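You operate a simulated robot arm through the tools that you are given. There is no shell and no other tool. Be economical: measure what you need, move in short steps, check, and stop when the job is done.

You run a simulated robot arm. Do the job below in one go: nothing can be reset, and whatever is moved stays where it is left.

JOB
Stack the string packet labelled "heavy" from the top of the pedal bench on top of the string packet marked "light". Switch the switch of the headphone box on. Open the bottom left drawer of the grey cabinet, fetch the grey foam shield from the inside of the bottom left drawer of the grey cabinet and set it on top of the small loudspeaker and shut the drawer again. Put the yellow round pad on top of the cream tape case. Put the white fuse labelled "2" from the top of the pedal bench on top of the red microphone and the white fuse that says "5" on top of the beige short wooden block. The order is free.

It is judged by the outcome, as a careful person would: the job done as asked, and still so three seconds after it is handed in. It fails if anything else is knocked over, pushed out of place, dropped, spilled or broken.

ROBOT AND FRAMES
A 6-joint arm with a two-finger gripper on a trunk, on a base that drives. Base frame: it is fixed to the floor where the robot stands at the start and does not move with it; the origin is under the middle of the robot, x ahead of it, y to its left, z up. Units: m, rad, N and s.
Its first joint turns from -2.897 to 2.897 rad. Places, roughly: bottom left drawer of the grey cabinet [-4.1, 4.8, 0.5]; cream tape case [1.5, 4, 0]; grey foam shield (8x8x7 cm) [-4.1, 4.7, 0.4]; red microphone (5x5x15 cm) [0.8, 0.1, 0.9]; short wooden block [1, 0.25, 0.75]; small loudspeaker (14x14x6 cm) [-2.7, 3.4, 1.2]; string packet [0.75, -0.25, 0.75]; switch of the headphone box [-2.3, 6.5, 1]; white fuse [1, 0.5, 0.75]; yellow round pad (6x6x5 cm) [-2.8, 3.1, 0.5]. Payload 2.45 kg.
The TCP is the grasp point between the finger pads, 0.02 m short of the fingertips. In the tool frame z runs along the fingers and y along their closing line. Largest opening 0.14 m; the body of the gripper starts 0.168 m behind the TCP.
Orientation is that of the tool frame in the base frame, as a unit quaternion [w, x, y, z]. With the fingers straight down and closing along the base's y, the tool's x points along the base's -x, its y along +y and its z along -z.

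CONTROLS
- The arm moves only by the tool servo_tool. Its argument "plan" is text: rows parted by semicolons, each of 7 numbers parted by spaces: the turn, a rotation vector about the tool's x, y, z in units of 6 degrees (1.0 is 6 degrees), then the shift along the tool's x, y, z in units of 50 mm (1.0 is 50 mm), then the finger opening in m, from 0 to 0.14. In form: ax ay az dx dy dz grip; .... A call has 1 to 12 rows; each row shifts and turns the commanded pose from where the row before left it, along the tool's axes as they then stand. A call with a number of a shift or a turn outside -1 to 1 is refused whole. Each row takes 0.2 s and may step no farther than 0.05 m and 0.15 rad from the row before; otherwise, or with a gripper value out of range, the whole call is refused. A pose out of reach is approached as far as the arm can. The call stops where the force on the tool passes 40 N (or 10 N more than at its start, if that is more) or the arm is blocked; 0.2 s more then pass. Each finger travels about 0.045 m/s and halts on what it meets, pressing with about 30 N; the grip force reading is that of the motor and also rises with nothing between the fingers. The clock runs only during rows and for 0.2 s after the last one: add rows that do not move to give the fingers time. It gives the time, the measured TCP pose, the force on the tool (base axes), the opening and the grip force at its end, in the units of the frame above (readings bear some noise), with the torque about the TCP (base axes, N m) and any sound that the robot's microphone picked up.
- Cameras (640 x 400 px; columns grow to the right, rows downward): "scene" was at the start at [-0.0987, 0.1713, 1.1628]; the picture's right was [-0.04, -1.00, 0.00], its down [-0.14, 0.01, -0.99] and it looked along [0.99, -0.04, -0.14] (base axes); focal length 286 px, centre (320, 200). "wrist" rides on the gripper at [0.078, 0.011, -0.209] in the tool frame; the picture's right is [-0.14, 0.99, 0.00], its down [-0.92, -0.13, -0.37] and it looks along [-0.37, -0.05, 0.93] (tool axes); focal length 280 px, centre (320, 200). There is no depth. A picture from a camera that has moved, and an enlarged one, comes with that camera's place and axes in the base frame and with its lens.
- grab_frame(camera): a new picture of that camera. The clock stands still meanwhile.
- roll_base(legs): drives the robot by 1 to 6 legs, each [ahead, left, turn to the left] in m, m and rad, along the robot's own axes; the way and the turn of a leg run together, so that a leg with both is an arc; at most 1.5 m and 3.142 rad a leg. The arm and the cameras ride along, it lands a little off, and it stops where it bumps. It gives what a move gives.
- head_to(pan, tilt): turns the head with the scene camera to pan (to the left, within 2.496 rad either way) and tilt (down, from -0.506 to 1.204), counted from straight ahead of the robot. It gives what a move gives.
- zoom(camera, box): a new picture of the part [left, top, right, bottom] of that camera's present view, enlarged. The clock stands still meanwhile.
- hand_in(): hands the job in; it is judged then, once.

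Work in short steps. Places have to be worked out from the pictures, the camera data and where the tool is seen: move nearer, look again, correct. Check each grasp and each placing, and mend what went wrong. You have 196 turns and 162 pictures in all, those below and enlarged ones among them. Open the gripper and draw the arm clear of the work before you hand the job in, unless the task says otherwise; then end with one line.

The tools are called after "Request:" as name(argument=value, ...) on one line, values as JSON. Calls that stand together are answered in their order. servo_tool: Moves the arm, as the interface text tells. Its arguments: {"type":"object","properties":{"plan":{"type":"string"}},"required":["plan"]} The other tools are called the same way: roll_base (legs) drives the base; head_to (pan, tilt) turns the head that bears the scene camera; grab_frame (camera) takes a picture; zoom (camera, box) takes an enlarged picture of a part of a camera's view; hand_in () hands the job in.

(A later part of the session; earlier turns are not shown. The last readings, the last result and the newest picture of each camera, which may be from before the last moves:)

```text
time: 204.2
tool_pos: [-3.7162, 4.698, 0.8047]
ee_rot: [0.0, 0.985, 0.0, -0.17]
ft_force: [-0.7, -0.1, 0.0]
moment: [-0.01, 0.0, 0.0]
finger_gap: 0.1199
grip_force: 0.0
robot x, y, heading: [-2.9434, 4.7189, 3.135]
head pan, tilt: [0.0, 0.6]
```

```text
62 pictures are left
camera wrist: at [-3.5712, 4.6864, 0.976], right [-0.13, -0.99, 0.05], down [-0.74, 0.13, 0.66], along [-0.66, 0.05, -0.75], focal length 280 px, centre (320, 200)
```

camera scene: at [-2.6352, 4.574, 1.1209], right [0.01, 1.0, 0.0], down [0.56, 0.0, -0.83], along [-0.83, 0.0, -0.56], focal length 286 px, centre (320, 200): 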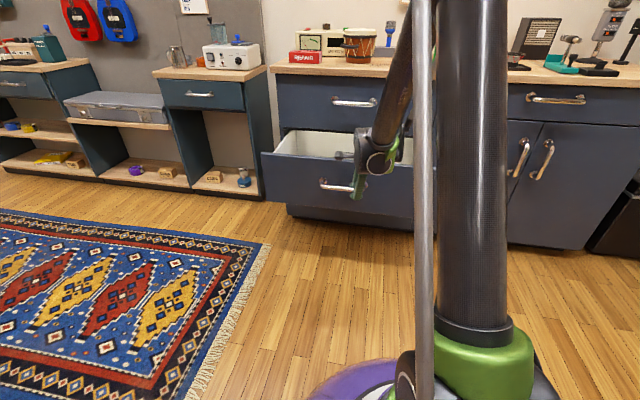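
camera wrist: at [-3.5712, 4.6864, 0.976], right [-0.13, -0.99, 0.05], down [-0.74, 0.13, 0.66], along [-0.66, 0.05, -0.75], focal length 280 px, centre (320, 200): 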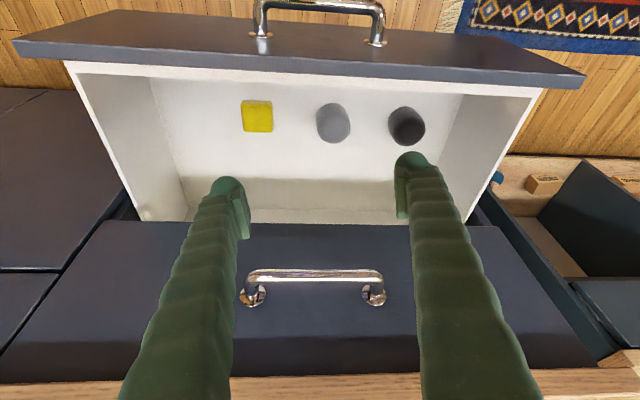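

There are a light grey and a dark shield; the grey one is the light one at (-3.816,4.668). I move above it to z 0.555 and check.

Request:
servo_tool(plan="0 0 0 -0.035 0.1 0.9 0.12; 0 0 0 -0.035 0.1 0.9 0.12; 0 0 0 -0.035 0.1 0.9 0.12; 0 0 0 -0.035 0.1 0.9 0.12; 0 0 0 -0.035 0.1 0.9 0.12; 0 0 0 -0.035 0.1 0.88 0.12; 0 0 0 0 0 0 0.12")

Request:
grab_frame(camera="wrist")

Request:
grab_frame(camera="scene")

```text
time: 205.8
tool_pos: [-3.8147, 4.6704, 0.5546]
ee_rot: [0.001, 0.985, 0.001, -0.17]
ft_force: [-0.3, -0.2, -0.5]
moment: [0.0, -0.08, -0.01]
finger_gap: 0.1198
grip_force: 0.0
robot x, y, heading: [-2.9385, 4.7228, 3.131]
head pan, tilt: [0.0, 0.6]
```

```text
61 pictures are left
camera wrist: at [-3.67, 4.6582, 0.7256], right [-0.13, -0.99, 0.05], down [-0.74, 0.13, 0.66], along [-0.66, 0.05, -0.75], focal length 280 px, centre (320, 200)
```

wrist: 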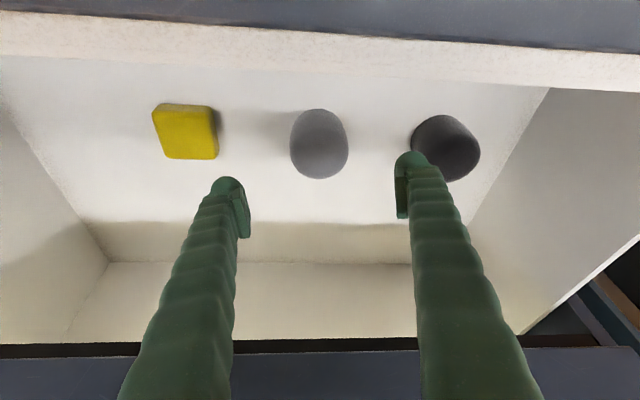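

```text
60 pictures are left
camera scene: at [-2.8441, 4.5449, 1.1209], right [0.01, 1.0, 0.0], down [0.57, 0.0, -0.82], along [-0.82, 0.01, -0.57], focal length 286 px, centre (320, 200)
```

scene: 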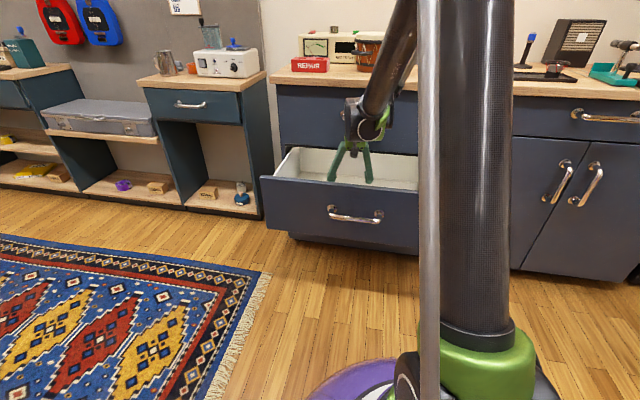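

From its apparent size (8 cm) the shield's centre is at (-3.868,4.668,0.37). I descend two thirds along that line and check.

Request:
servo_tool(plan="0 0 0 0.037 0.01 0.8 0.12; 0 0 0 0.037 0.01 0.8 0.12; 0 0 0 0.037 0.01 0.8 0.12; 0 0 0 0 0 0 0.12")

Request:
grab_frame(camera="wrist")

```text
time: 206.8
tool_pos: [-3.8496, 4.6678, 0.4394]
ee_rot: [0.0, 0.985, 0.001, -0.17]
ft_force: [-1.5, -0.2, 2.1]
moment: [0.08, -0.58, -0.07]
finger_gap: 0.1198
grip_force: 0.0
robot x, y, heading: [-2.9437, 4.7202, 3.137]
head pan, tilt: [0.0, 0.6]
```

```text
59 pictures are left
camera wrist: at [-3.705, 4.6568, 0.6108], right [-0.13, -0.99, 0.05], down [-0.74, 0.13, 0.66], along [-0.66, 0.05, -0.75], focal length 280 px, centre (320, 200)
```

wrist: 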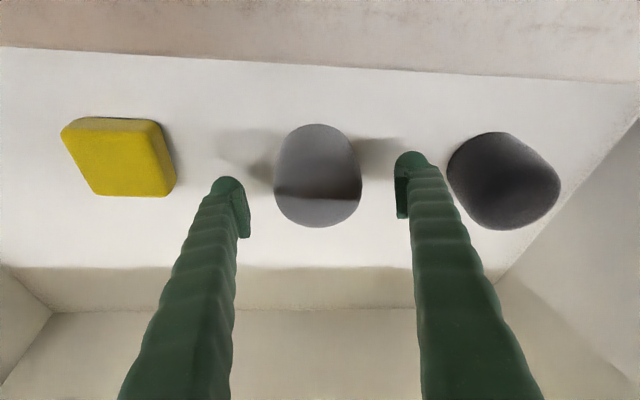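

Centre refined: (-3.856,4.668,0.40). A small moment has appeared, so I descend in small steps.

Request:
servo_tool(plan="0 0 0 0.08 0 0.4 0.12; 0 0 0 0 0 0 0.12")

```text
time: 207.4
tool_pos: [-3.8539, 4.6673, 0.4204]
ee_rot: [0.0, 0.985, 0.0, -0.171]
ft_force: [-0.4, 0.7, -0.4]
moment: [0.02, -0.02, 0.01]
finger_gap: 0.1201
grip_force: 0.1
robot x, y, heading: [-2.9413, 4.7222, 3.134]
head pan, tilt: [0.0, 0.6]
```

Forces are clean. I go on 20 mm and close.

Request:
servo_tool(plan="0 0 0 0.08 0 0.4 0.12; 0 0 0 0 0 0 0.05; 0 0 0 0 0 0 0.05; 0 0 0 0 0 0 0.05; 0 0 0 0 0 0 0.05; 0 0 0 0 0 0 0.05; 0 0 0 0 0 0 0.05")

Request:
grab_frame(camera="wrist")

```text
time: 207.8
tool_pos: [-3.8567, 4.6667, 0.4089]
ee_rot: [0.0, 0.985, 0.0, -0.171]
ft_force: [1.5, 0.4, 32.7]
moment: [0.06, -0.31, -0.01]
finger_gap: 0.1153
grip_force: 10.6
robot x, y, heading: [-2.942, 4.7209, 3.132]
head pan, tilt: [0.0, 0.6]
stopped in row 2: the force on the tool passed its limit at 72 N (the readings are from after the stop); the commanded pose is now the measured one
```

```text
58 pictures are left
camera wrist: at [-3.7116, 4.656, 0.5789], right [-0.13, -0.99, 0.05], down [-0.74, 0.13, 0.66], along [-0.66, 0.05, -0.75], focal length 280 px, centre (320, 200)
```

wrist: 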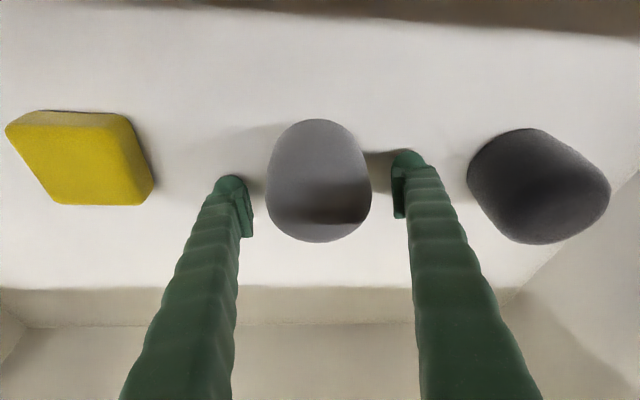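

Fingertips touch the drawer floor (about 0.384). I lift 4 mm and close on the shield.

Request:
servo_tool(plan="0 0 0 -0.02 0 -0.1 0.115; 0 0 0 0 0 0 0.05; 0 0 0 0 0 0 0.05; 0 0 0 0 0 0 0.05; 0 0 0 0 0 0 0.05; 0 0 0 0 0 0 0.05; 0 0 0 0 0 0 0.05")

Request:
grab_frame(camera="wrist")

```text
time: 209.4
tool_pos: [-3.8556, 4.6684, 0.4109]
ee_rot: [0.0, 0.986, -0.001, -0.169]
ft_force: [0.3, -0.3, 18.7]
moment: [0.0, -0.13, -0.01]
finger_gap: 0.0683
grip_force: 30.3
robot x, y, heading: [-2.9444, 4.7203, 3.137]
head pan, tilt: [0.0, 0.6]
```

```text
57 pictures are left
camera wrist: at [-3.7109, 4.656, 0.5828], right [-0.13, -0.99, 0.05], down [-0.74, 0.13, 0.66], along [-0.65, 0.05, -0.75], focal length 280 px, centre (320, 200)
```

wrist: 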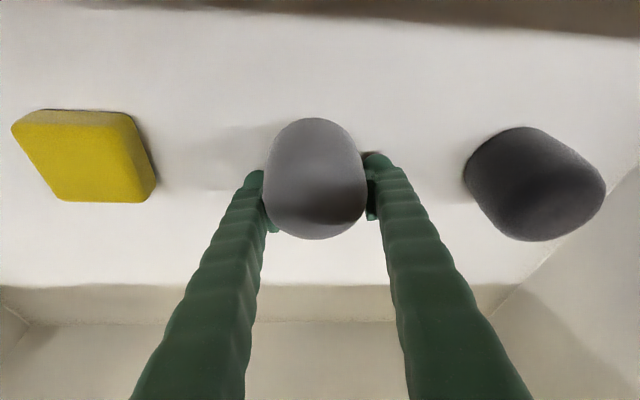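

Held (gap 0.068). I lift slightly, shift 8 cm outwards to clear the upper handle, then raise.

Request:
servo_tool(plan="0 0 0 -0.27 0 -0.75 0.05; 0 0 0 0.85 0 -0.3 0.05; 0 0 0 0.66 0 -0.23 0.05; 0 0 0 -0.318 0 -0.895 0.05; 0 0 0 -0.318 0 -0.895 0.05; 0 0 0 -0.318 0 -0.895 0.05; 0 0 0 -0.318 0 -0.895 0.05; 0 0 0 -0.318 0 -0.895 0.05; 0 0 0 -0.318 0 -0.895 0.05; 0 0 0 -0.318 0 -0.895 0.05; 0 0 0 -0.318 0 -0.895 0.05; 0 0 0 0 0 0 0.05")

Request:
grab_frame(camera="wrist")

```text
time: 212.0
tool_pos: [-3.776, 4.6685, 0.8357]
ee_rot: [0.0, 0.986, 0.0, -0.169]
ft_force: [-0.2, -0.8, -0.2]
moment: [0.04, 0.01, -0.03]
finger_gap: 0.0669
grip_force: 29.6
robot x, y, heading: [-2.9449, 4.72, 3.135]
head pan, tilt: [0.0, 0.6]
```

```text
56 pictures are left
camera wrist: at [-3.6318, 4.6568, 1.0066], right [-0.13, -0.99, 0.05], down [-0.74, 0.13, 0.65], along [-0.65, 0.05, -0.75], focal length 280 px, centre (320, 200)
```

wrist: 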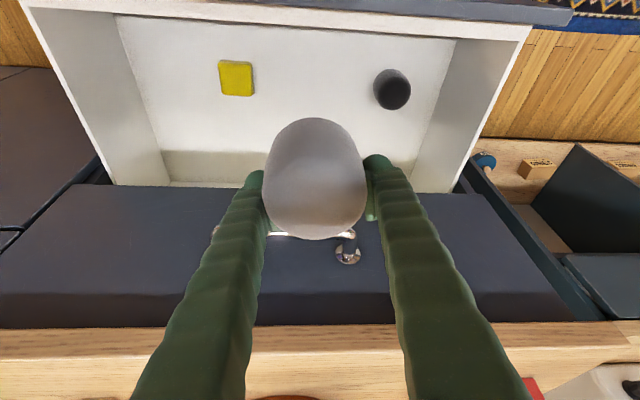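

Held well; contents of the drawer are undisturbed. I back the base 0.25 m and look to the south for the loudspeaker.

Request:
roll_base(legs=[[-0.25, 0, 0]])

Request:
head_to(pan=1.45, tilt=0.25)

Request:
grab_frame(camera="scene")

```text
time: 213.9
tool_pos: [-3.5245, 4.6662, 0.8355]
ee_rot: [0.0, 0.986, 0.001, -0.169]
ft_force: [0.5, -0.3, -0.8]
moment: [-0.01, 0.02, -0.02]
finger_gap: 0.067
grip_force: 30.2
robot x, y, heading: [-2.6912, 4.7176, 3.135]
head pan, tilt: [0.0, 0.6]
```

```text
time: 215.4
tool_pos: [-3.5242, 4.6643, 0.8349]
ee_rot: [0.001, 0.985, 0.002, -0.17]
ft_force: [0.0, 0.6, 0.4]
moment: [0.0, 0.01, -0.02]
finger_gap: 0.0667
grip_force: 29.8
robot x, y, heading: [-2.6943, 4.7186, 3.138]
head pan, tilt: [1.45, 0.25]
```

```text
55 pictures are left
camera scene: at [-2.5147, 4.4506, 1.1531], right [-0.99, 0.13, 0.0], down [0.03, 0.25, -0.97], along [-0.12, -0.96, -0.25], focal length 286 px, centre (320, 200)
```

scene: 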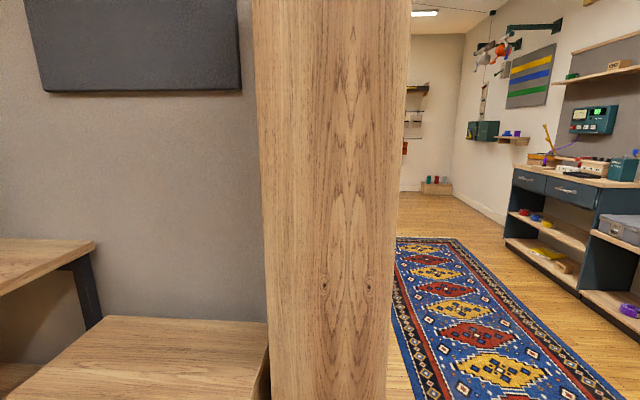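

The loudspeaker must stand in the tall wooden unit, which opens west. I draw the arm in high, then drive round to about (-3.6,3.4) and face east.

Request:
servo_tool(plan="0 0 0 0.272 -0.072 -0.87 0.05; 0 0 0 0.272 -0.072 -0.87 0.05; 0 0 0 0.272 -0.072 -0.87 0.05; 0 0 0 0.272 -0.072 -0.87 0.05; 0 0 0 0.272 -0.072 -0.87 0.05; 0 0 0 0.272 -0.072 -0.87 0.05; 0 0 0 0.272 -0.072 -0.87 0.05; 0 0 0 0.272 -0.072 -0.87 0.05; 0 0 0 0.272 -0.072 -0.87 0.05; 0 0 0 0.272 -0.072 -0.87 0.05; 0 0 0 0 0 0 0.05")

Request:
roll_base(legs=[[0.45, 0, 0], [0, 0, 1.577], [1.25, -0.5, 0], [0, 0, 1.57]])

Request:
head_to(pan=0.0, tilt=0.2)

Request:
grab_frame(camera="scene")

```text
time: 217.8
tool_pos: [-3.2482, 4.702, 1.1957]
ee_rot: [0.001, 0.986, 0.0, -0.17]
ft_force: [-0.1, -0.3, -0.7]
moment: [-0.02, 0.0, -0.03]
finger_gap: 0.0673
grip_force: 30.0
robot x, y, heading: [-2.6889, 4.7183, 3.134]
head pan, tilt: [1.45, 0.25]
```

```text
time: 234.6
tool_pos: [-3.0915, 3.4797, 1.1953]
ee_rot: [0.169, -0.004, 0.986, 0.0]
ft_force: [0.3, -0.1, -1.3]
moment: [0.02, 0.04, -0.01]
finger_gap: 0.0676
grip_force: 29.9
robot x, y, heading: [-3.6522, 3.456, -0.001]
head pan, tilt: [1.45, 0.25]
```

```text
time: 236.2
tool_pos: [-3.0925, 3.4786, 1.1944]
ee_rot: [0.17, -0.003, 0.986, 0.0]
ft_force: [0.3, -0.3, 0.1]
moment: [0.0, 0.02, -0.01]
finger_gap: 0.0679
grip_force: 30.3
robot x, y, heading: [-3.6474, 3.4579, -0.0]
head pan, tilt: [0.0, 0.201]
```

```text
54 pictures are left
camera scene: at [-3.7492, 3.6324, 1.1576], right [0.0, -1.0, 0.0], down [-0.2, 0.0, -0.98], along [0.98, 0.0, -0.2], focal length 286 px, centre (320, 200)
```

scene: 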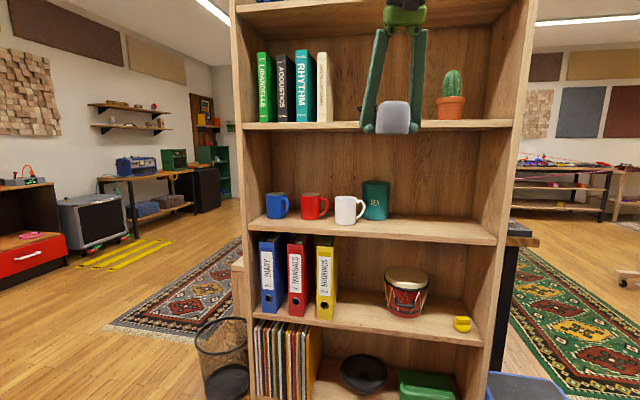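

The yellow pad is visible on the lower shelf. The loudspeaker on the shelf at z~1.2 is hidden behind the gripper; I move the arm 25 cm aside and look.

Request:
servo_tool(plan="0 0 0 0 0.9 0 0.05; 0 0 0 0 0.9 0 0.05; 0 0 0 0 0.9 0 0.05; 0 0 0 0 0.9 0 0.05; 0 0 0 0 0.9 0 0.05; 0 0 0 0 0.9 0 0.05; 0 0 0 0 0 0 0.05")

Request:
grab_frame(camera="scene")

Request:
grab_frame(camera="wrist")

```text
time: 237.8
tool_pos: [-3.0933, 3.7468, 1.1986]
ee_rot: [0.169, -0.004, 0.986, 0.001]
ft_force: [0.7, 0.0, -0.2]
moment: [0.03, 0.01, 0.01]
finger_gap: 0.0682
grip_force: 30.3
robot x, y, heading: [-3.6537, 3.4562, 0.003]
head pan, tilt: [0.0, 0.201]
```

```text
53 pictures are left
camera scene: at [-3.7492, 3.6324, 1.1576], right [0.0, -1.0, 0.0], down [-0.2, 0.0, -0.98], along [0.98, 0.0, -0.2], focal length 286 px, centre (320, 200)
```

scene: 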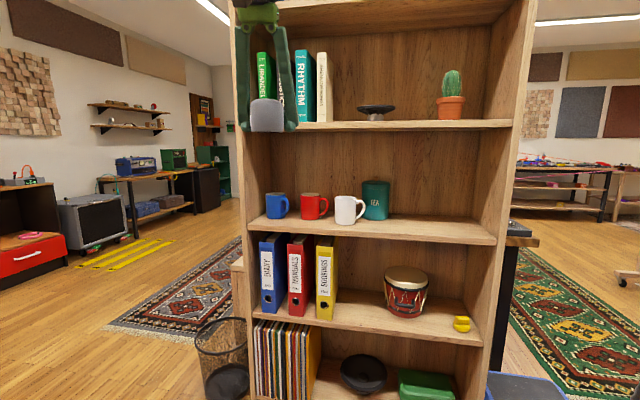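

```text
52 pictures are left
camera wrist: at [-3.2357, 3.7562, 1.3696], right [0.12, 0.99, 0.05], down [0.75, -0.12, 0.65], along [0.65, -0.05, -0.75], focal length 280 px, centre (320, 200)
```

wrist: 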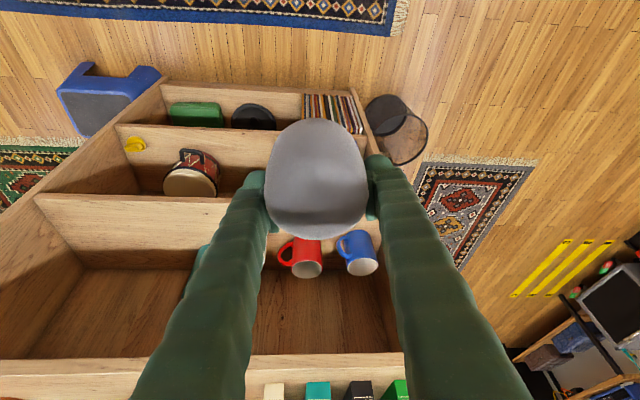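

Request:
zoom(camera="scene", box=[320, 40, 480, 140])

Request:
zoom(camera="scene", box=[360, 250, 500, 350])

```text
4.00 times, centred on (400, 90) of scene
camera zoom: at [-3.7492, 3.6324, 1.1576], right [0.0, -1.0, 0.0], down [-0.2, 0.0, -0.98], along [0.98, 0.0, -0.2], focal length 1143 px, centre (0, 640)
```

zoom: 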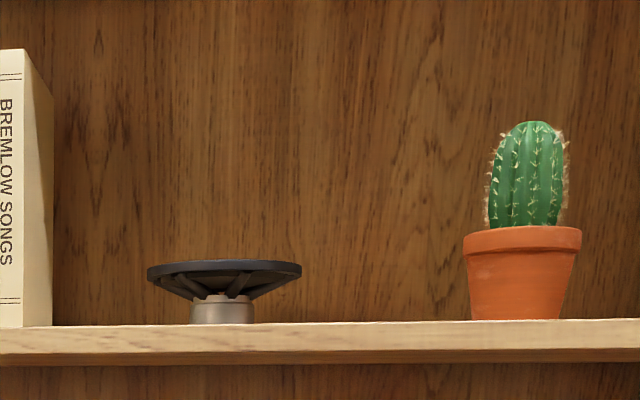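

```text
4.00 times, centred on (430, 300) of scene
camera zoom: at [-3.7492, 3.6324, 1.1576], right [0.0, -1.0, 0.0], down [-0.2, 0.0, -0.98], along [0.98, 0.0, -0.2], focal length 1143 px, centre (-120, -200)
```

zoom: 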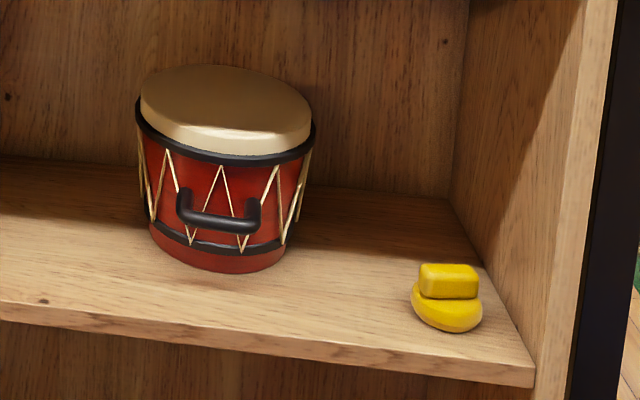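

The loudspeaker is an upturned cone: rim centre about (-2.67,3.43), rim top z≈1.283, shelf front edge x≈-2.80. I look up to measure the clearance below the shelf above.

Request:
head_to(pan=-0.2, tilt=-0.2)

Request:
grab_frame(camera="scene")

```text
time: 238.7
tool_pos: [-3.0933, 3.7466, 1.1995]
ee_rot: [0.17, -0.004, 0.985, 0.001]
ft_force: [-0.4, 0.6, -0.7]
moment: [-0.01, 0.01, -0.04]
finger_gap: 0.0681
grip_force: 30.3
robot x, y, heading: [-3.6513, 3.4579, -0.001]
head pan, tilt: [-0.201, -0.201]
```

```text
49 pictures are left
camera scene: at [-3.7607, 3.6159, 1.1934], right [-0.2, -0.98, 0.0], down [0.19, -0.04, -0.98], along [0.96, -0.19, 0.2], focal length 286 px, centre (320, 200)
```

scene: 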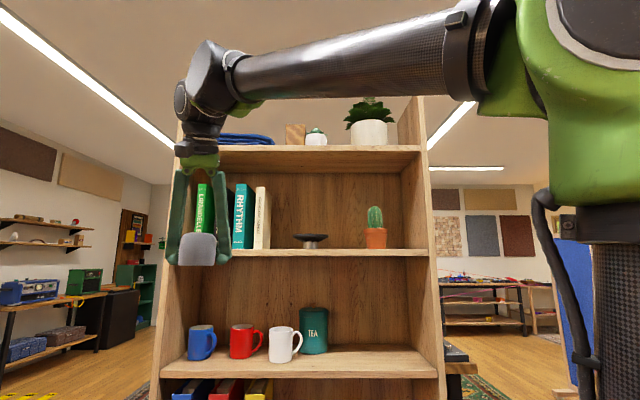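

Clearance is z 1.28 to 1.57 behind a front edge at x -2.80, so a 40 degree tilt fits. I move the arm back in line (y 3.43), add 20 degrees of tilt, and raise.

Request:
servo_tool(plan="0 0 0 0 -0.905 0 0.05; 0 0 0 0 -0.905 0 0.05; 0 0 0 0 -0.905 0 0.05; 0 0 0 0 -0.905 0 0.05; 0 0 0 0 -0.905 0 0.05; 0 0 0 0 -0.905 0 0.05; 0 0 0 0 -0.905 0 0.05; 0 -0.83 0 0 0 0 0.05; 0 -0.83 0 0 0 0 0.05; 0 -0.83 0 0 0 0 0.05; 0 -0.83 0 0 0 0 0.05; 0 0 0 0 0 0 0.05")

Request:
servo_tool(plan="0 0 0 -0.514 0 -0.613 0.05; 0 0 0 -0.514 0 -0.613 0.05; 0 0 0 -0.514 0 -0.613 0.05; 0 0 0 -0.514 0 -0.613 0.05; 0 0 0 0 0 0 0.05")

Request:
head_to(pan=-0.2, tilt=0.0)

Request:
grab_frame(camera="scene")

```text
time: 241.2
tool_pos: [-3.0923, 3.4321, 1.1941]
ee_rot: [0.338, -0.003, 0.941, 0.002]
ft_force: [-0.4, 0.1, -0.7]
moment: [-0.01, 0.0, 0.01]
finger_gap: 0.068
grip_force: 30.3
robot x, y, heading: [-3.6509, 3.4564, -0.002]
head pan, tilt: [-0.201, -0.201]
```

```text
time: 242.4
tool_pos: [-3.0909, 3.4339, 1.3574]
ee_rot: [0.337, -0.004, 0.942, 0.001]
ft_force: [-0.9, -0.4, -0.6]
moment: [0.02, -0.01, 0.0]
finger_gap: 0.068
grip_force: 30.2
robot x, y, heading: [-3.6483, 3.4609, 0.001]
head pan, tilt: [-0.201, -0.201]
```

```text
time: 243.2
tool_pos: [-3.0902, 3.4328, 1.356]
ee_rot: [0.337, -0.005, 0.941, 0.002]
ft_force: [0.4, -0.5, -0.5]
moment: [-0.03, 0.04, -0.01]
finger_gap: 0.0678
grip_force: 29.6
robot x, y, heading: [-3.6527, 3.4586, 0.003]
head pan, tilt: [-0.201, 0.0]
```

```text
48 pictures are left
camera scene: at [-3.7542, 3.6144, 1.1761], right [-0.2, -0.98, 0.0], down [0.0, 0.0, -1.0], along [0.98, -0.2, 0.0], focal length 286 px, centre (320, 200)
```

scene: 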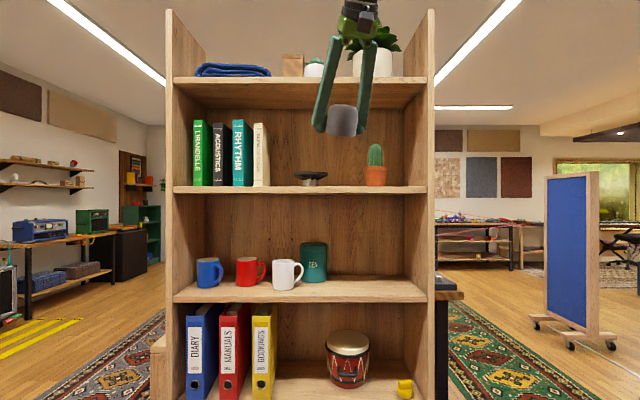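

I add 5 degrees more tilt for clearance, drive 0.2 m nearer, and lower to z 1.335 in front of the shelf.

Request:
servo_tool(plan="0 -0.83 0 0 0 0 0.05; 0 0 0 0.3 0 0.3 0.05; 0 0 0 0 0 0 0.05")

Request:
roll_base(legs=[[0.19, 0.0, 0]])

Request:
grab_frame(camera="scene")

Request:
grab_frame(camera="wrist")

```text
time: 244.0
tool_pos: [-3.089, 3.4301, 1.3342]
ee_rot: [0.378, -0.003, 0.926, 0.001]
ft_force: [-0.4, -0.4, 0.1]
moment: [-0.01, -0.01, -0.02]
finger_gap: 0.068
grip_force: 29.4
robot x, y, heading: [-3.649, 3.459, -0.006]
head pan, tilt: [-0.201, 0.0]
```

```text
time: 245.5
tool_pos: [-2.9046, 3.4289, 1.3331]
ee_rot: [0.378, -0.001, 0.926, 0.001]
ft_force: [-0.2, -0.2, 0.7]
moment: [0.0, -0.04, -0.01]
finger_gap: 0.0681
grip_force: 30.0
robot x, y, heading: [-3.4671, 3.4579, -0.004]
head pan, tilt: [-0.201, 0.0]
```

```text
47 pictures are left
camera scene: at [-3.5687, 3.6146, 1.1761], right [-0.2, -0.98, 0.0], down [0.0, 0.0, -1.0], along [0.98, -0.2, 0.0], focal length 286 px, centre (320, 200)
```

scene: 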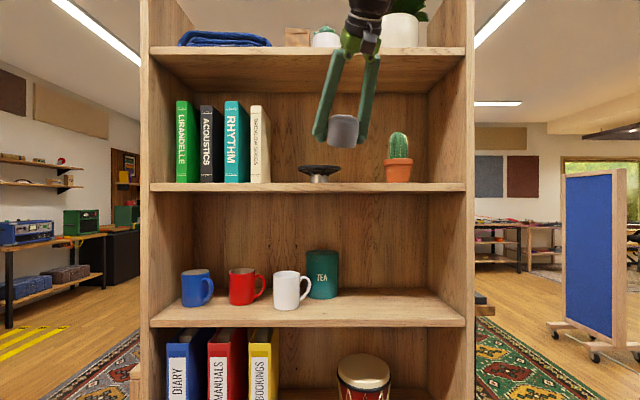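

```text
46 pictures are left
camera wrist: at [-3.1057, 3.4386, 1.4295], right [0.1, 0.99, 0.1], down [0.4, -0.13, 0.91], along [0.91, -0.05, -0.41], focal length 280 px, centre (320, 200)
```

wrist: 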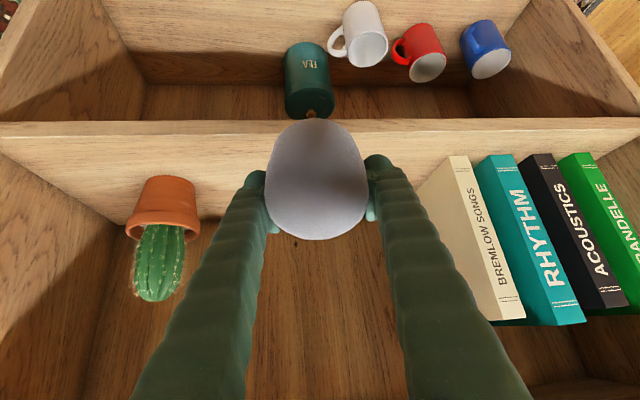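

Speaker is at (-2.66,3.431), rim z~1.28; the shield's lowest edge is at about 1.292. I raise 6 mm and enter forward most of the way.

Request:
servo_tool(plan="0 0 0 -0.08 0 -0.09 0.05; 0 0 0 -0.685 0 0.672 0.05; 0 0 0 -0.685 0 0.672 0.05; 0 0 0 -0.685 0 0.672 0.05; 0 0 0 -0.685 0 0.672 0.05; 0 0 0 0 0 0 0.05")

Request:
zoom(camera="scene", box=[250, 20, 430, 200])

```text
time: 246.9
tool_pos: [-2.7113, 3.4316, 1.3447]
ee_rot: [0.378, -0.001, 0.926, 0.001]
ft_force: [-0.7, -0.6, -0.3]
moment: [0.01, -0.03, 0.03]
finger_gap: 0.068
grip_force: 30.0
robot x, y, heading: [-3.4673, 3.4576, -0.006]
head pan, tilt: [-0.201, 0.0]
```

```text
2.22 times, centred on (340, 110) of scene
camera zoom: at [-3.5687, 3.6146, 1.1761], right [-0.2, -0.98, 0.0], down [0.0, 0.0, -1.0], along [0.98, -0.2, 0.0], focal length 635 px, centre (276, 400)
```

zoom: 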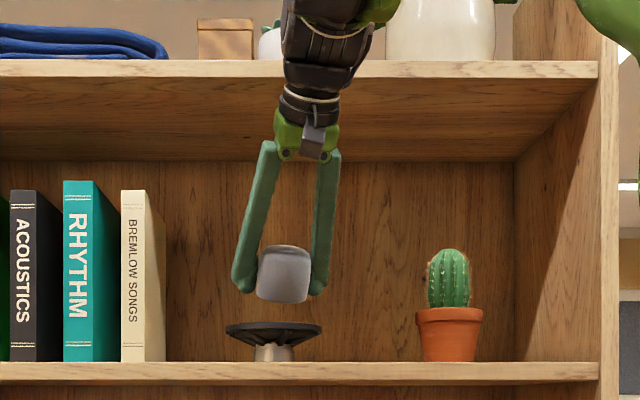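

Aligned. I advance 4.5 cm more, then lower in small steps.

Request:
servo_tool(plan="0 0 0 -0.62 0 0.61 0.05; 0 0 0 0.2 0 0.2 0.05; 0 0 0 0 0 0 0.05")

Request:
zoom(camera="scene", box=[290, 90, 370, 190])

```text
time: 247.7
tool_pos: [-2.6715, 3.4289, 1.3292]
ee_rot: [0.378, 0.0, 0.926, 0.0]
ft_force: [-0.1, 0.9, 0.0]
moment: [0.01, -0.02, -0.01]
finger_gap: 0.068
grip_force: 30.3
robot x, y, heading: [-3.4652, 3.4611, -0.003]
head pan, tilt: [-0.201, 0.0]
```

```text
4.00 times, centred on (330, 140) of scene
camera zoom: at [-3.5685, 3.6146, 1.1761], right [-0.2, -0.98, 0.0], down [0.0, 0.0, -1.0], along [0.98, -0.2, 0.0], focal length 1143 px, centre (280, 440)
```

zoom: 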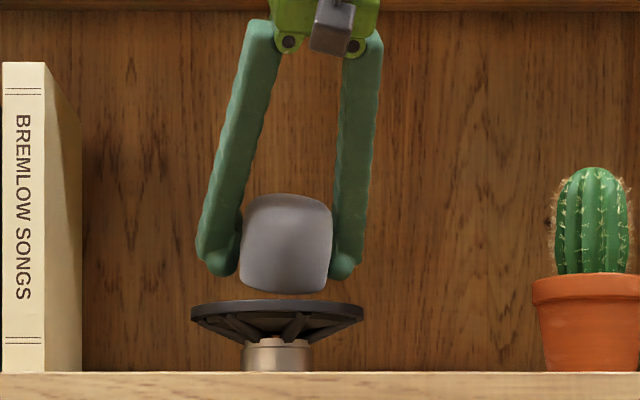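

Request:
servo_tool(plan="0 0 0 0.06 0 0.06 0.05; 0 0 0 0.06 0 0.06 0.05; 0 0 0 0 0 0 0.05")

Request:
zoom(camera="scene", box=[290, 90, 370, 190])

```text
time: 248.5
tool_pos: [-2.6713, 3.4281, 1.3178]
ee_rot: [0.378, -0.001, 0.926, 0.001]
ft_force: [-0.2, -0.2, -0.4]
moment: [-0.01, 0.0, 0.01]
finger_gap: 0.0678
grip_force: 29.9
robot x, y, heading: [-3.466, 3.4567, -0.002]
head pan, tilt: [-0.201, 0.0]
```

```text
4.00 times, centred on (330, 140) of scene
camera zoom: at [-3.5685, 3.6146, 1.1761], right [-0.2, -0.98, 0.0], down [0.0, 0.0, -1.0], along [0.98, -0.2, 0.0], focal length 1143 px, centre (280, 440)
```

zoom: 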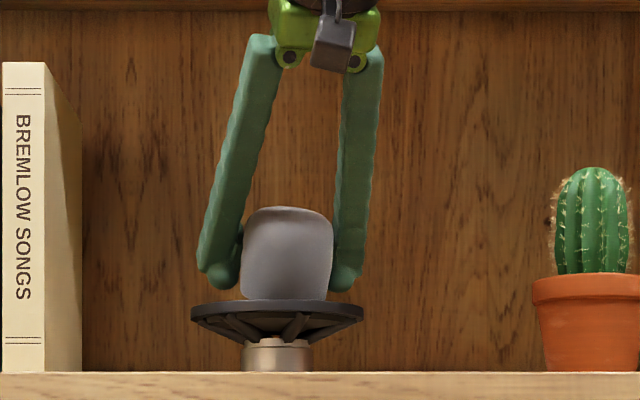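

Bottom edge is now at the rim, still no contact. I lower 2 mm at a time watching the force.

Request:
servo_tool(plan="0 0 0 0.04 0 0.04 0.05; 0 0 0 0.03 0 0.03 0.05; 0 0 0 0 0 0 0.05")

```text
time: 249.3
tool_pos: [-2.6704, 3.4285, 1.3125]
ee_rot: [0.378, -0.001, 0.926, 0.001]
ft_force: [0.7, 0.0, -0.8]
moment: [0.01, -0.03, 0.0]
finger_gap: 0.0679
grip_force: 30.0
robot x, y, heading: [-3.4677, 3.4569, -0.004]
head pan, tilt: [-0.201, 0.0]
```

Request:
servo_tool(plan="0 0 0 0.04 0 0.04 0.05; 0 0 0 0.03 0 0.03 0.05; 0 0 0 0 0 0 0.05")

Request:
zoom(camera="scene", box=[290, 90, 370, 190])

```text
time: 250.1
tool_pos: [-2.6701, 3.4279, 1.3079]
ee_rot: [0.378, 0.0, 0.926, -0.001]
ft_force: [-0.1, -0.5, -0.7]
moment: [-0.04, -0.02, -0.02]
finger_gap: 0.0679
grip_force: 30.3
robot x, y, heading: [-3.465, 3.4582, -0.001]
head pan, tilt: [-0.201, 0.0]
```

```text
4.00 times, centred on (330, 140) of scene
camera zoom: at [-3.5686, 3.6146, 1.1761], right [-0.2, -0.98, 0.0], down [0.0, 0.0, -1.0], along [0.98, -0.2, 0.0], focal length 1143 px, centre (280, 440)
```

zoom: 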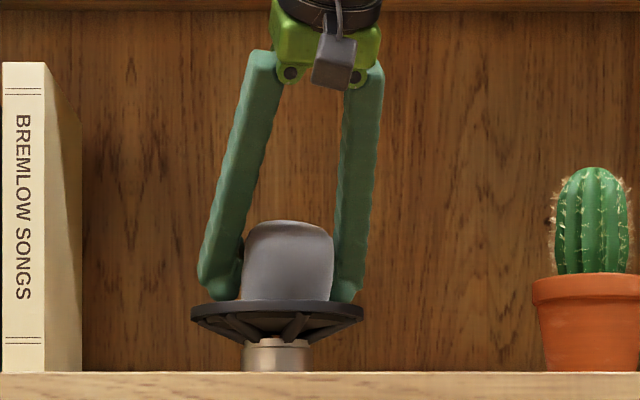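

Request:
servo_tool(plan="0 0 0 0.03 0 0.03 0.05; 0 0 0 0.03 0 0.03 0.05; 0 0 0 0 0 0 0.05")

```text
time: 250.9
tool_pos: [-2.6692, 3.4298, 1.3038]
ee_rot: [0.378, 0.0, 0.926, 0.0]
ft_force: [0.7, -0.7, 2.1]
moment: [0.02, 0.06, -0.03]
finger_gap: 0.068
grip_force: 30.2
robot x, y, heading: [-3.4684, 3.4569, -0.003]
head pan, tilt: [-0.201, 0.0]
```

Light contact (2 N). I open slightly to release.

Request:
servo_tool(plan="0 0 0 0 0 0 0.075; 0 0 0 0 0 0 0.082; 0 0 0 0 0 0 0.088; 0 0 0 0 0 0 0.088; 0 0 0 0 0 0 0.088")

Request:
zoom(camera="scene", box=[290, 90, 370, 190])

Request:
grab_frame(camera="wrist")

```text
time: 252.1
tool_pos: [-2.6703, 3.4289, 1.3031]
ee_rot: [0.378, -0.001, 0.926, 0.001]
ft_force: [-0.1, 0.2, 0.3]
moment: [-0.02, 0.02, 0.0]
finger_gap: 0.0882
grip_force: 0.1
robot x, y, heading: [-3.4645, 3.4551, -0.006]
head pan, tilt: [-0.201, 0.0]
```

```text
4.00 times, centred on (330, 140) of scene
camera zoom: at [-3.5686, 3.6146, 1.1761], right [-0.2, -0.98, 0.0], down [0.0, 0.0, -1.0], along [0.98, -0.2, 0.0], focal length 1143 px, centre (280, 440)
```

zoom: 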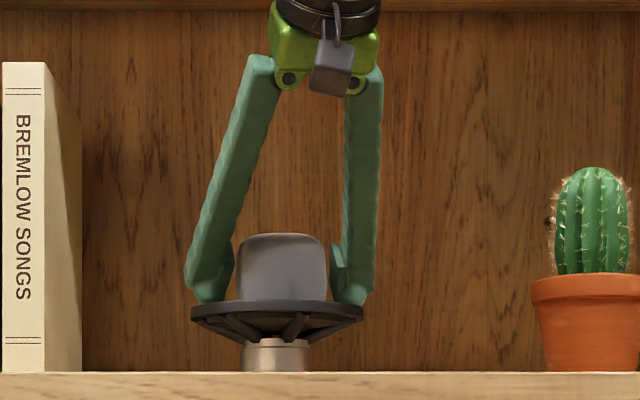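

```text
40 pictures are left
camera wrist: at [-2.8716, 3.4392, 1.3985], right [0.1, 0.99, 0.1], down [0.4, -0.13, 0.91], along [0.91, -0.05, -0.41], focal length 280 px, centre (320, 200)
```

wrist: 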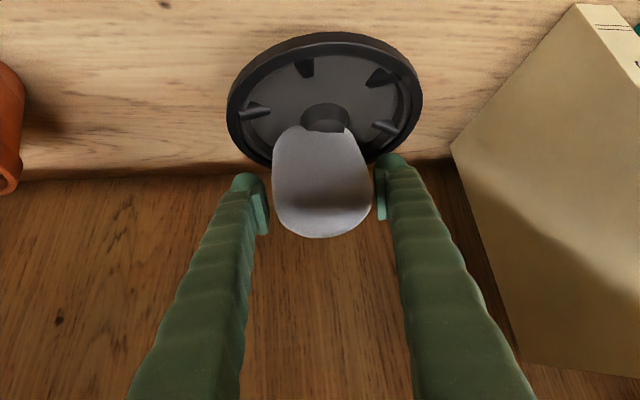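

The shield stands upright but about 4 cm behind the speaker's centre. I regrip it, lift 1 cm, bring it 3.5 cm back and set it down.

Request:
servo_tool(plan="0 0 0 -0.1 0 0.1 0.088; 0 0 0 0 0 0 0.05; 0 0 0 0 0 0 0.05; 0 0 0 0 0 0 0.05; 0 0 0 -0.19 0 -0.19 0.05; 0 0 0 0.3 0 -0.3 0.05; 0 0 0 0.3 0 -0.3 0.05; 0 0 0 0 0 0 0.05")

Request:
zoom(camera="scene", box=[290, 90, 370, 190])

Request:
grab_frame(camera="wrist")

```text
time: 253.9
tool_pos: [-2.7096, 3.4303, 1.3157]
ee_rot: [0.377, -0.001, 0.926, 0.0]
ft_force: [-0.7, 0.4, -0.6]
moment: [0.01, -0.04, 0.02]
finger_gap: 0.0679
grip_force: 30.1
robot x, y, heading: [-3.4664, 3.4613, -0.006]
head pan, tilt: [-0.201, 0.0]
```

```text
4.00 times, centred on (330, 140) of scene
camera zoom: at [-3.5685, 3.6146, 1.1761], right [-0.2, -0.98, 0.0], down [0.0, 0.0, -1.0], along [0.98, -0.2, 0.0], focal length 1143 px, centre (280, 440)
```

zoom: 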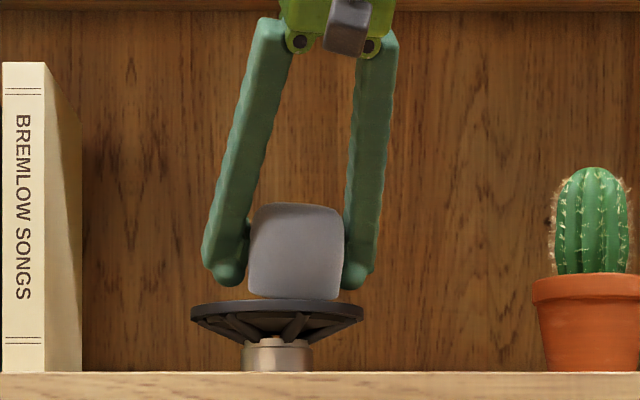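

```text
38 pictures are left
camera wrist: at [-2.9104, 3.4403, 1.4104], right [0.1, 0.99, 0.1], down [0.4, -0.13, 0.91], along [0.91, -0.05, -0.41], focal length 280 px, centre (320, 200)
```

wrist: 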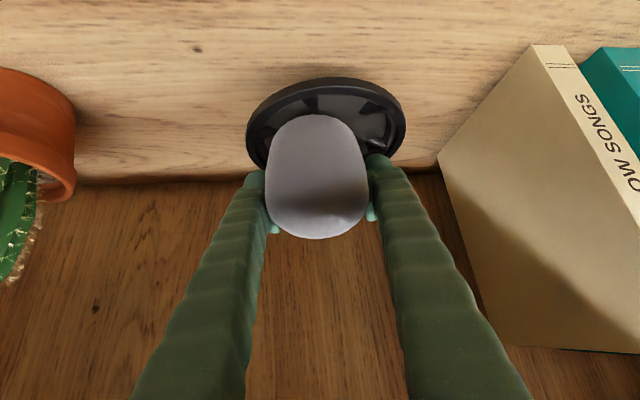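

Now it is over the speaker's middle in depth; I shift 8 mm in +y and lower.

Request:
servo_tool(plan="0 0 0 0 0.17 0 0.05; 0 0 0 0.1 0 0.1 0.05; 0 0 0 0.05 0 0.05 0.05; 0 0 0 0 0 0 0.05")

```text
time: 254.9
tool_pos: [-2.7073, 3.4375, 1.3056]
ee_rot: [0.378, -0.001, 0.926, 0.001]
ft_force: [-0.2, 0.1, -0.4]
moment: [-0.04, -0.03, 0.0]
finger_gap: 0.0677
grip_force: 29.5
robot x, y, heading: [-3.4659, 3.4624, 0.0]
head pan, tilt: [-0.201, 0.0]
```

Request:
servo_tool(plan="0 0 0 0.03 0 0.03 0.05; 0 0 0 0.03 0 0.03 0.05; 0 0 0 0 0 0 0.05")

Request:
zoom(camera="scene", box=[290, 90, 370, 190])

```text
time: 255.7
tool_pos: [-2.7056, 3.4374, 1.3003]
ee_rot: [0.377, -0.001, 0.926, 0.001]
ft_force: [-0.1, 0.6, -0.1]
moment: [0.01, -0.01, 0.03]
finger_gap: 0.068
grip_force: 30.1
robot x, y, heading: [-3.4639, 3.458, -0.007]
head pan, tilt: [-0.201, 0.0]
```

```text
4.00 times, centred on (330, 140) of scene
camera zoom: at [-3.5686, 3.6146, 1.1761], right [-0.2, -0.98, 0.0], down [0.0, 0.0, -1.0], along [0.98, -0.2, 0.0], focal length 1143 px, centre (280, 440)
```

zoom: 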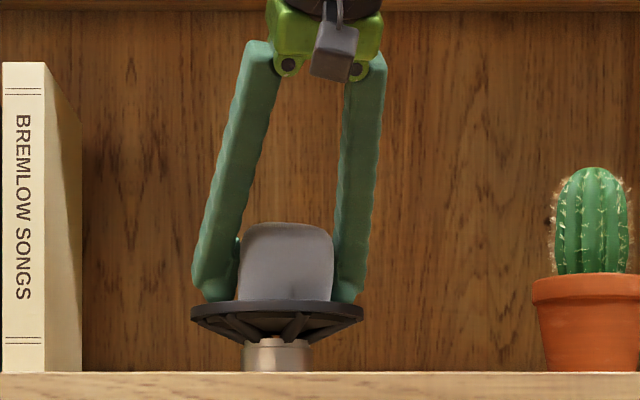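

Request:
servo_tool(plan="0 0 0 0.03 0 0.03 0.05; 0 0 0 0 0 0 0.05; 0 0 0 0 0 0 0.075; 0 0 0 0 0 0 0.084; 0 0 0 0 0 0 0.088; 0 0 0 0 0 0 0.088")

Request:
grab_frame(camera="wrist")

```text
time: 257.1
tool_pos: [-2.7058, 3.4366, 1.2988]
ee_rot: [0.378, -0.001, 0.926, 0.0]
ft_force: [0.7, -0.5, 0.9]
moment: [0.02, -0.02, 0.01]
finger_gap: 0.0883
grip_force: 0.2
robot x, y, heading: [-3.4674, 3.459, -0.002]
head pan, tilt: [-0.201, 0.0]
```

```text
36 pictures are left
camera wrist: at [-2.9074, 3.447, 1.3941], right [0.1, 0.99, 0.1], down [0.4, -0.13, 0.91], along [0.91, -0.05, -0.41], focal length 280 px, centre (320, 200)
```

wrist: 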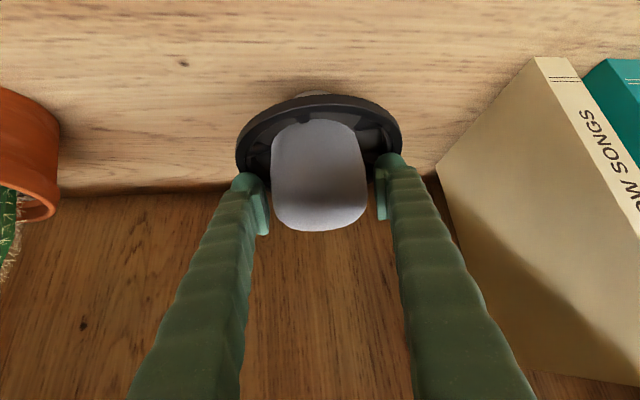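

The shield is centred on the speaker. I withdraw along the tool axis.

Request:
servo_tool(plan="0 0 0 0 0 -0.2 0.094; 0 0 0 0 0 -0.4 0.1; 0 0 0 0 0 -0.6 0.1; 0 0 0 0 0 -0.9 0.1; 0 0 0 0 0 -0.9 0.1; 0 0 0 0 0 -0.9 0.1; 0 0 0 0 0 -0.9 0.08; 0 0 0 0 0 0 0.08")

Request:
zoom(camera="scene", box=[250, 20, 430, 200])

```text
time: 258.9
tool_pos: [-2.8739, 3.4388, 1.4672]
ee_rot: [0.378, 0.0, 0.926, 0.0]
ft_force: [0.1, 0.2, -0.4]
moment: [0.01, -0.02, -0.01]
finger_gap: 0.0799
grip_force: 0.0
robot x, y, heading: [-3.4684, 3.4572, 0.001]
head pan, tilt: [-0.201, 0.0]
```

```text
2.22 times, centred on (340, 110) of scene
camera zoom: at [-3.5686, 3.6146, 1.1761], right [-0.2, -0.98, 0.0], down [0.0, 0.0, -1.0], along [0.98, -0.2, 0.0], focal length 635 px, centre (276, 400)
```

zoom: 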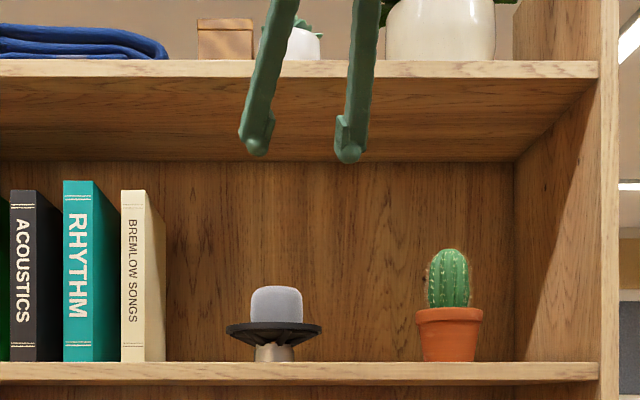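

The shield rests on the speaker. Now I go back to shut the drawer: back off, turn, and return to about (-2.75,4.73) facing west.

Request:
roll_base(legs=[[-0.15, 0, 0], [0, 0, -1.57], [-1.27, 0.5, 0], [0, 0.36, 0], [0, 0, -1.572]])

Request:
head_to(pan=0.0, tilt=0.5)

Request:
grab_frame(camera="scene")

```text
time: 276.2
tool_pos: [-3.3459, 4.7469, 1.4666]
ee_rot: [0.0, 0.926, 0.002, -0.378]
ft_force: [-0.2, -0.2, 0.5]
moment: [-0.02, 0.0, 0.04]
finger_gap: 0.08
grip_force: 0.0
robot x, y, heading: [-2.7548, 4.7317, -3.141]
head pan, tilt: [-0.201, 0.0]
```

```text
time: 277.1
tool_pos: [-3.3469, 4.7453, 1.4679]
ee_rot: [0.001, 0.926, 0.003, -0.378]
ft_force: [-0.4, -0.2, 0.5]
moment: [0.02, -0.01, 0.01]
finger_gap: 0.0798
grip_force: 0.2
robot x, y, heading: [-2.7548, 4.733, -3.144]
head pan, tilt: [0.0, 0.499]
```

```text
34 pictures are left
camera scene: at [-2.6564, 4.5556, 1.13], right [0.0, 1.0, 0.0], down [0.48, 0.0, -0.88], along [-0.88, 0.0, -0.48], focal length 286 px, centre (320, 200)
```

scene: 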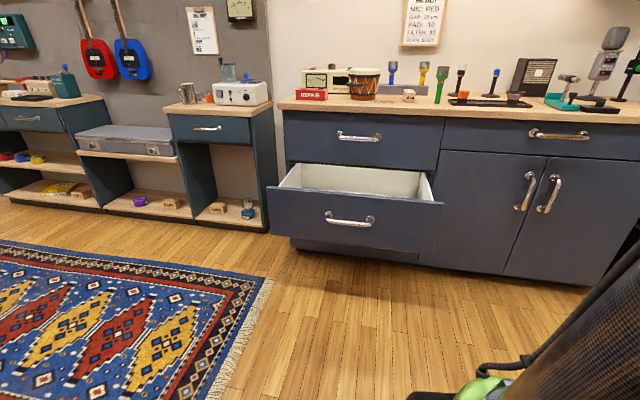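

The drawer front stands at x≈-3.62 (top z≈0.625) and slides slightly askew. I close the fingers, tilt to 60 degrees and lower the tool in front of it, just above the handle.

Request:
servo_tool(plan="0 -0.83 0 0 0 0 0; 0 -0.83 0 0 0 0 0; 0 -0.83 0 0 0 0 0; 0 0 0 0.757 0.097 0.571 0; 0 0 0 0.757 0.097 0.571 0; 0 0 0 0.757 0.097 0.571 0; 0 0 0 0.757 0.097 0.571 0; 0 0 0 0.757 0.097 0.571 0; 0 0 0 0.757 0.097 0.571 0; 0 0 0 0.757 0.097 0.571 0; 0 0 0 0.757 0.097 0.571 0; 0 0 0 0.757 0.097 0.571 0")

Request:
servo_tool(plan="0 0 0 0.757 0.097 0.571 0; 0 0 0 0.757 0.097 0.571 0; 0 0 0 0.757 0.097 0.571 0; 0 0 0 0.757 0.097 0.571 0; 0 0 0 0.757 0.097 0.571 0; 0 0 0 0.757 0.097 0.571 0; 0 0 0 0.757 0.097 0.571 0; 0 0 0 0.757 0.097 0.571 0; 0 0 0 0.757 0.097 0.571 0; 0 0 0 0 0 0 0")

Request:
grab_frame(camera="wrist")

```text
time: 279.7
tool_pos: [-3.3938, 4.6952, 1.0417]
ee_rot: [0.002, 0.869, 0.003, -0.495]
ft_force: [0.6, 0.2, 0.6]
moment: [0.02, 0.0, 0.0]
finger_gap: 0.0
grip_force: 29.7
robot x, y, heading: [-2.752, 4.7295, -3.141]
head pan, tilt: [0.0, 0.499]
```

```text
time: 281.9
tool_pos: [-3.4383, 4.6561, 0.6196]
ee_rot: [0.001, 0.869, 0.002, -0.495]
ft_force: [-0.2, 0.1, -0.6]
moment: [0.0, -0.01, -0.02]
finger_gap: 0.0
grip_force: 29.0
robot x, y, heading: [-2.7529, 4.7317, -3.14]
head pan, tilt: [0.0, 0.499]
```

```text
33 pictures are left
camera wrist: at [-3.2173, 4.6472, 0.6592], right [-0.06, -0.99, 0.12], down [-0.15, 0.13, 0.98], along [-0.99, 0.04, -0.16], focal length 280 px, centre (320, 200)
```

wrist: 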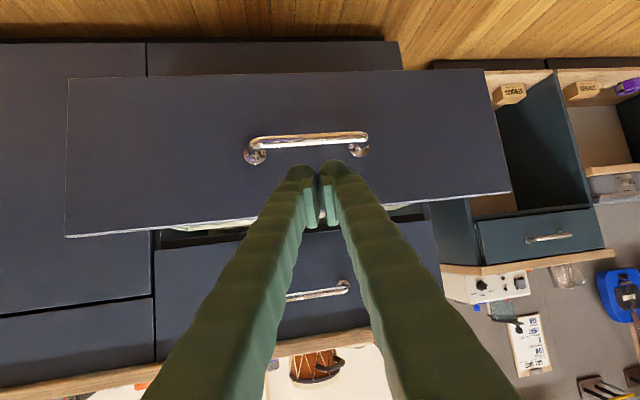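

I lower 3 cm to push just above the handle, then drive forward 0.38 m.

Request:
servo_tool(plan="0 0 0 0.485 0 0.28 0; 0 0 0 0 0 0 0")

Request:
roll_base(legs=[[0.38, 0, 0]])

Request:
grab_frame(camera="scene")

```text
time: 282.5
tool_pos: [-3.4454, 4.6565, 0.6149]
ee_rot: [0.001, 0.869, 0.002, -0.494]
ft_force: [-0.6, 0.0, -0.8]
moment: [0.0, 0.05, 0.01]
finger_gap: 0.0
grip_force: 29.0
out of reach, approached as far as the arm can: row 1
robot x, y, heading: [-2.7577, 4.7315, -3.142]
head pan, tilt: [0.0, 0.499]
```

```text
time: 284.9
tool_pos: [-3.8249, 4.6477, 0.6144]
ee_rot: [0.003, 0.869, 0.006, -0.494]
ft_force: [-0.2, -0.8, -0.1]
moment: [-0.02, 0.02, 0.0]
finger_gap: 0.0
grip_force: 29.4
robot x, y, heading: [-3.1343, 4.7286, -3.132]
head pan, tilt: [0.0, 0.499]
```

```text
32 pictures are left
camera scene: at [-3.0352, 4.5544, 1.1299], right [-0.01, 1.0, 0.0], down [0.48, 0.0, -0.88], along [-0.88, -0.01, -0.48], focal length 286 px, centre (320, 200)
```

scene: 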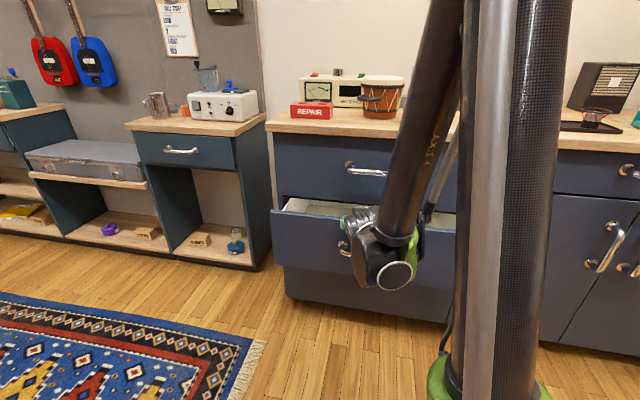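

The drawer is pushed about 0.2 m in. I drive on 0.08 m.

Request:
roll_base(legs=[[0.08, 0, 0]])

Request:
grab_frame(camera="wrist")

```text
time: 285.9
tool_pos: [-3.9047, 4.6459, 0.6144]
ee_rot: [0.004, 0.87, 0.007, -0.494]
ft_force: [0.3, -0.3, 0.7]
moment: [0.02, 0.01, -0.01]
finger_gap: 0.0
grip_force: 29.1
robot x, y, heading: [-3.2138, 4.7255, -3.128]
head pan, tilt: [0.0, 0.499]
```

```text
31 pictures are left
camera wrist: at [-3.6837, 4.6388, 0.6552], right [-0.05, -0.99, 0.12], down [-0.16, 0.13, 0.98], along [-0.99, 0.03, -0.16], focal length 280 px, centre (320, 200)
```

wrist: 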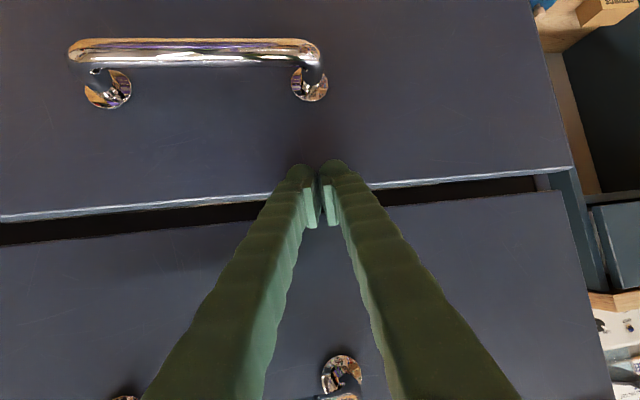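

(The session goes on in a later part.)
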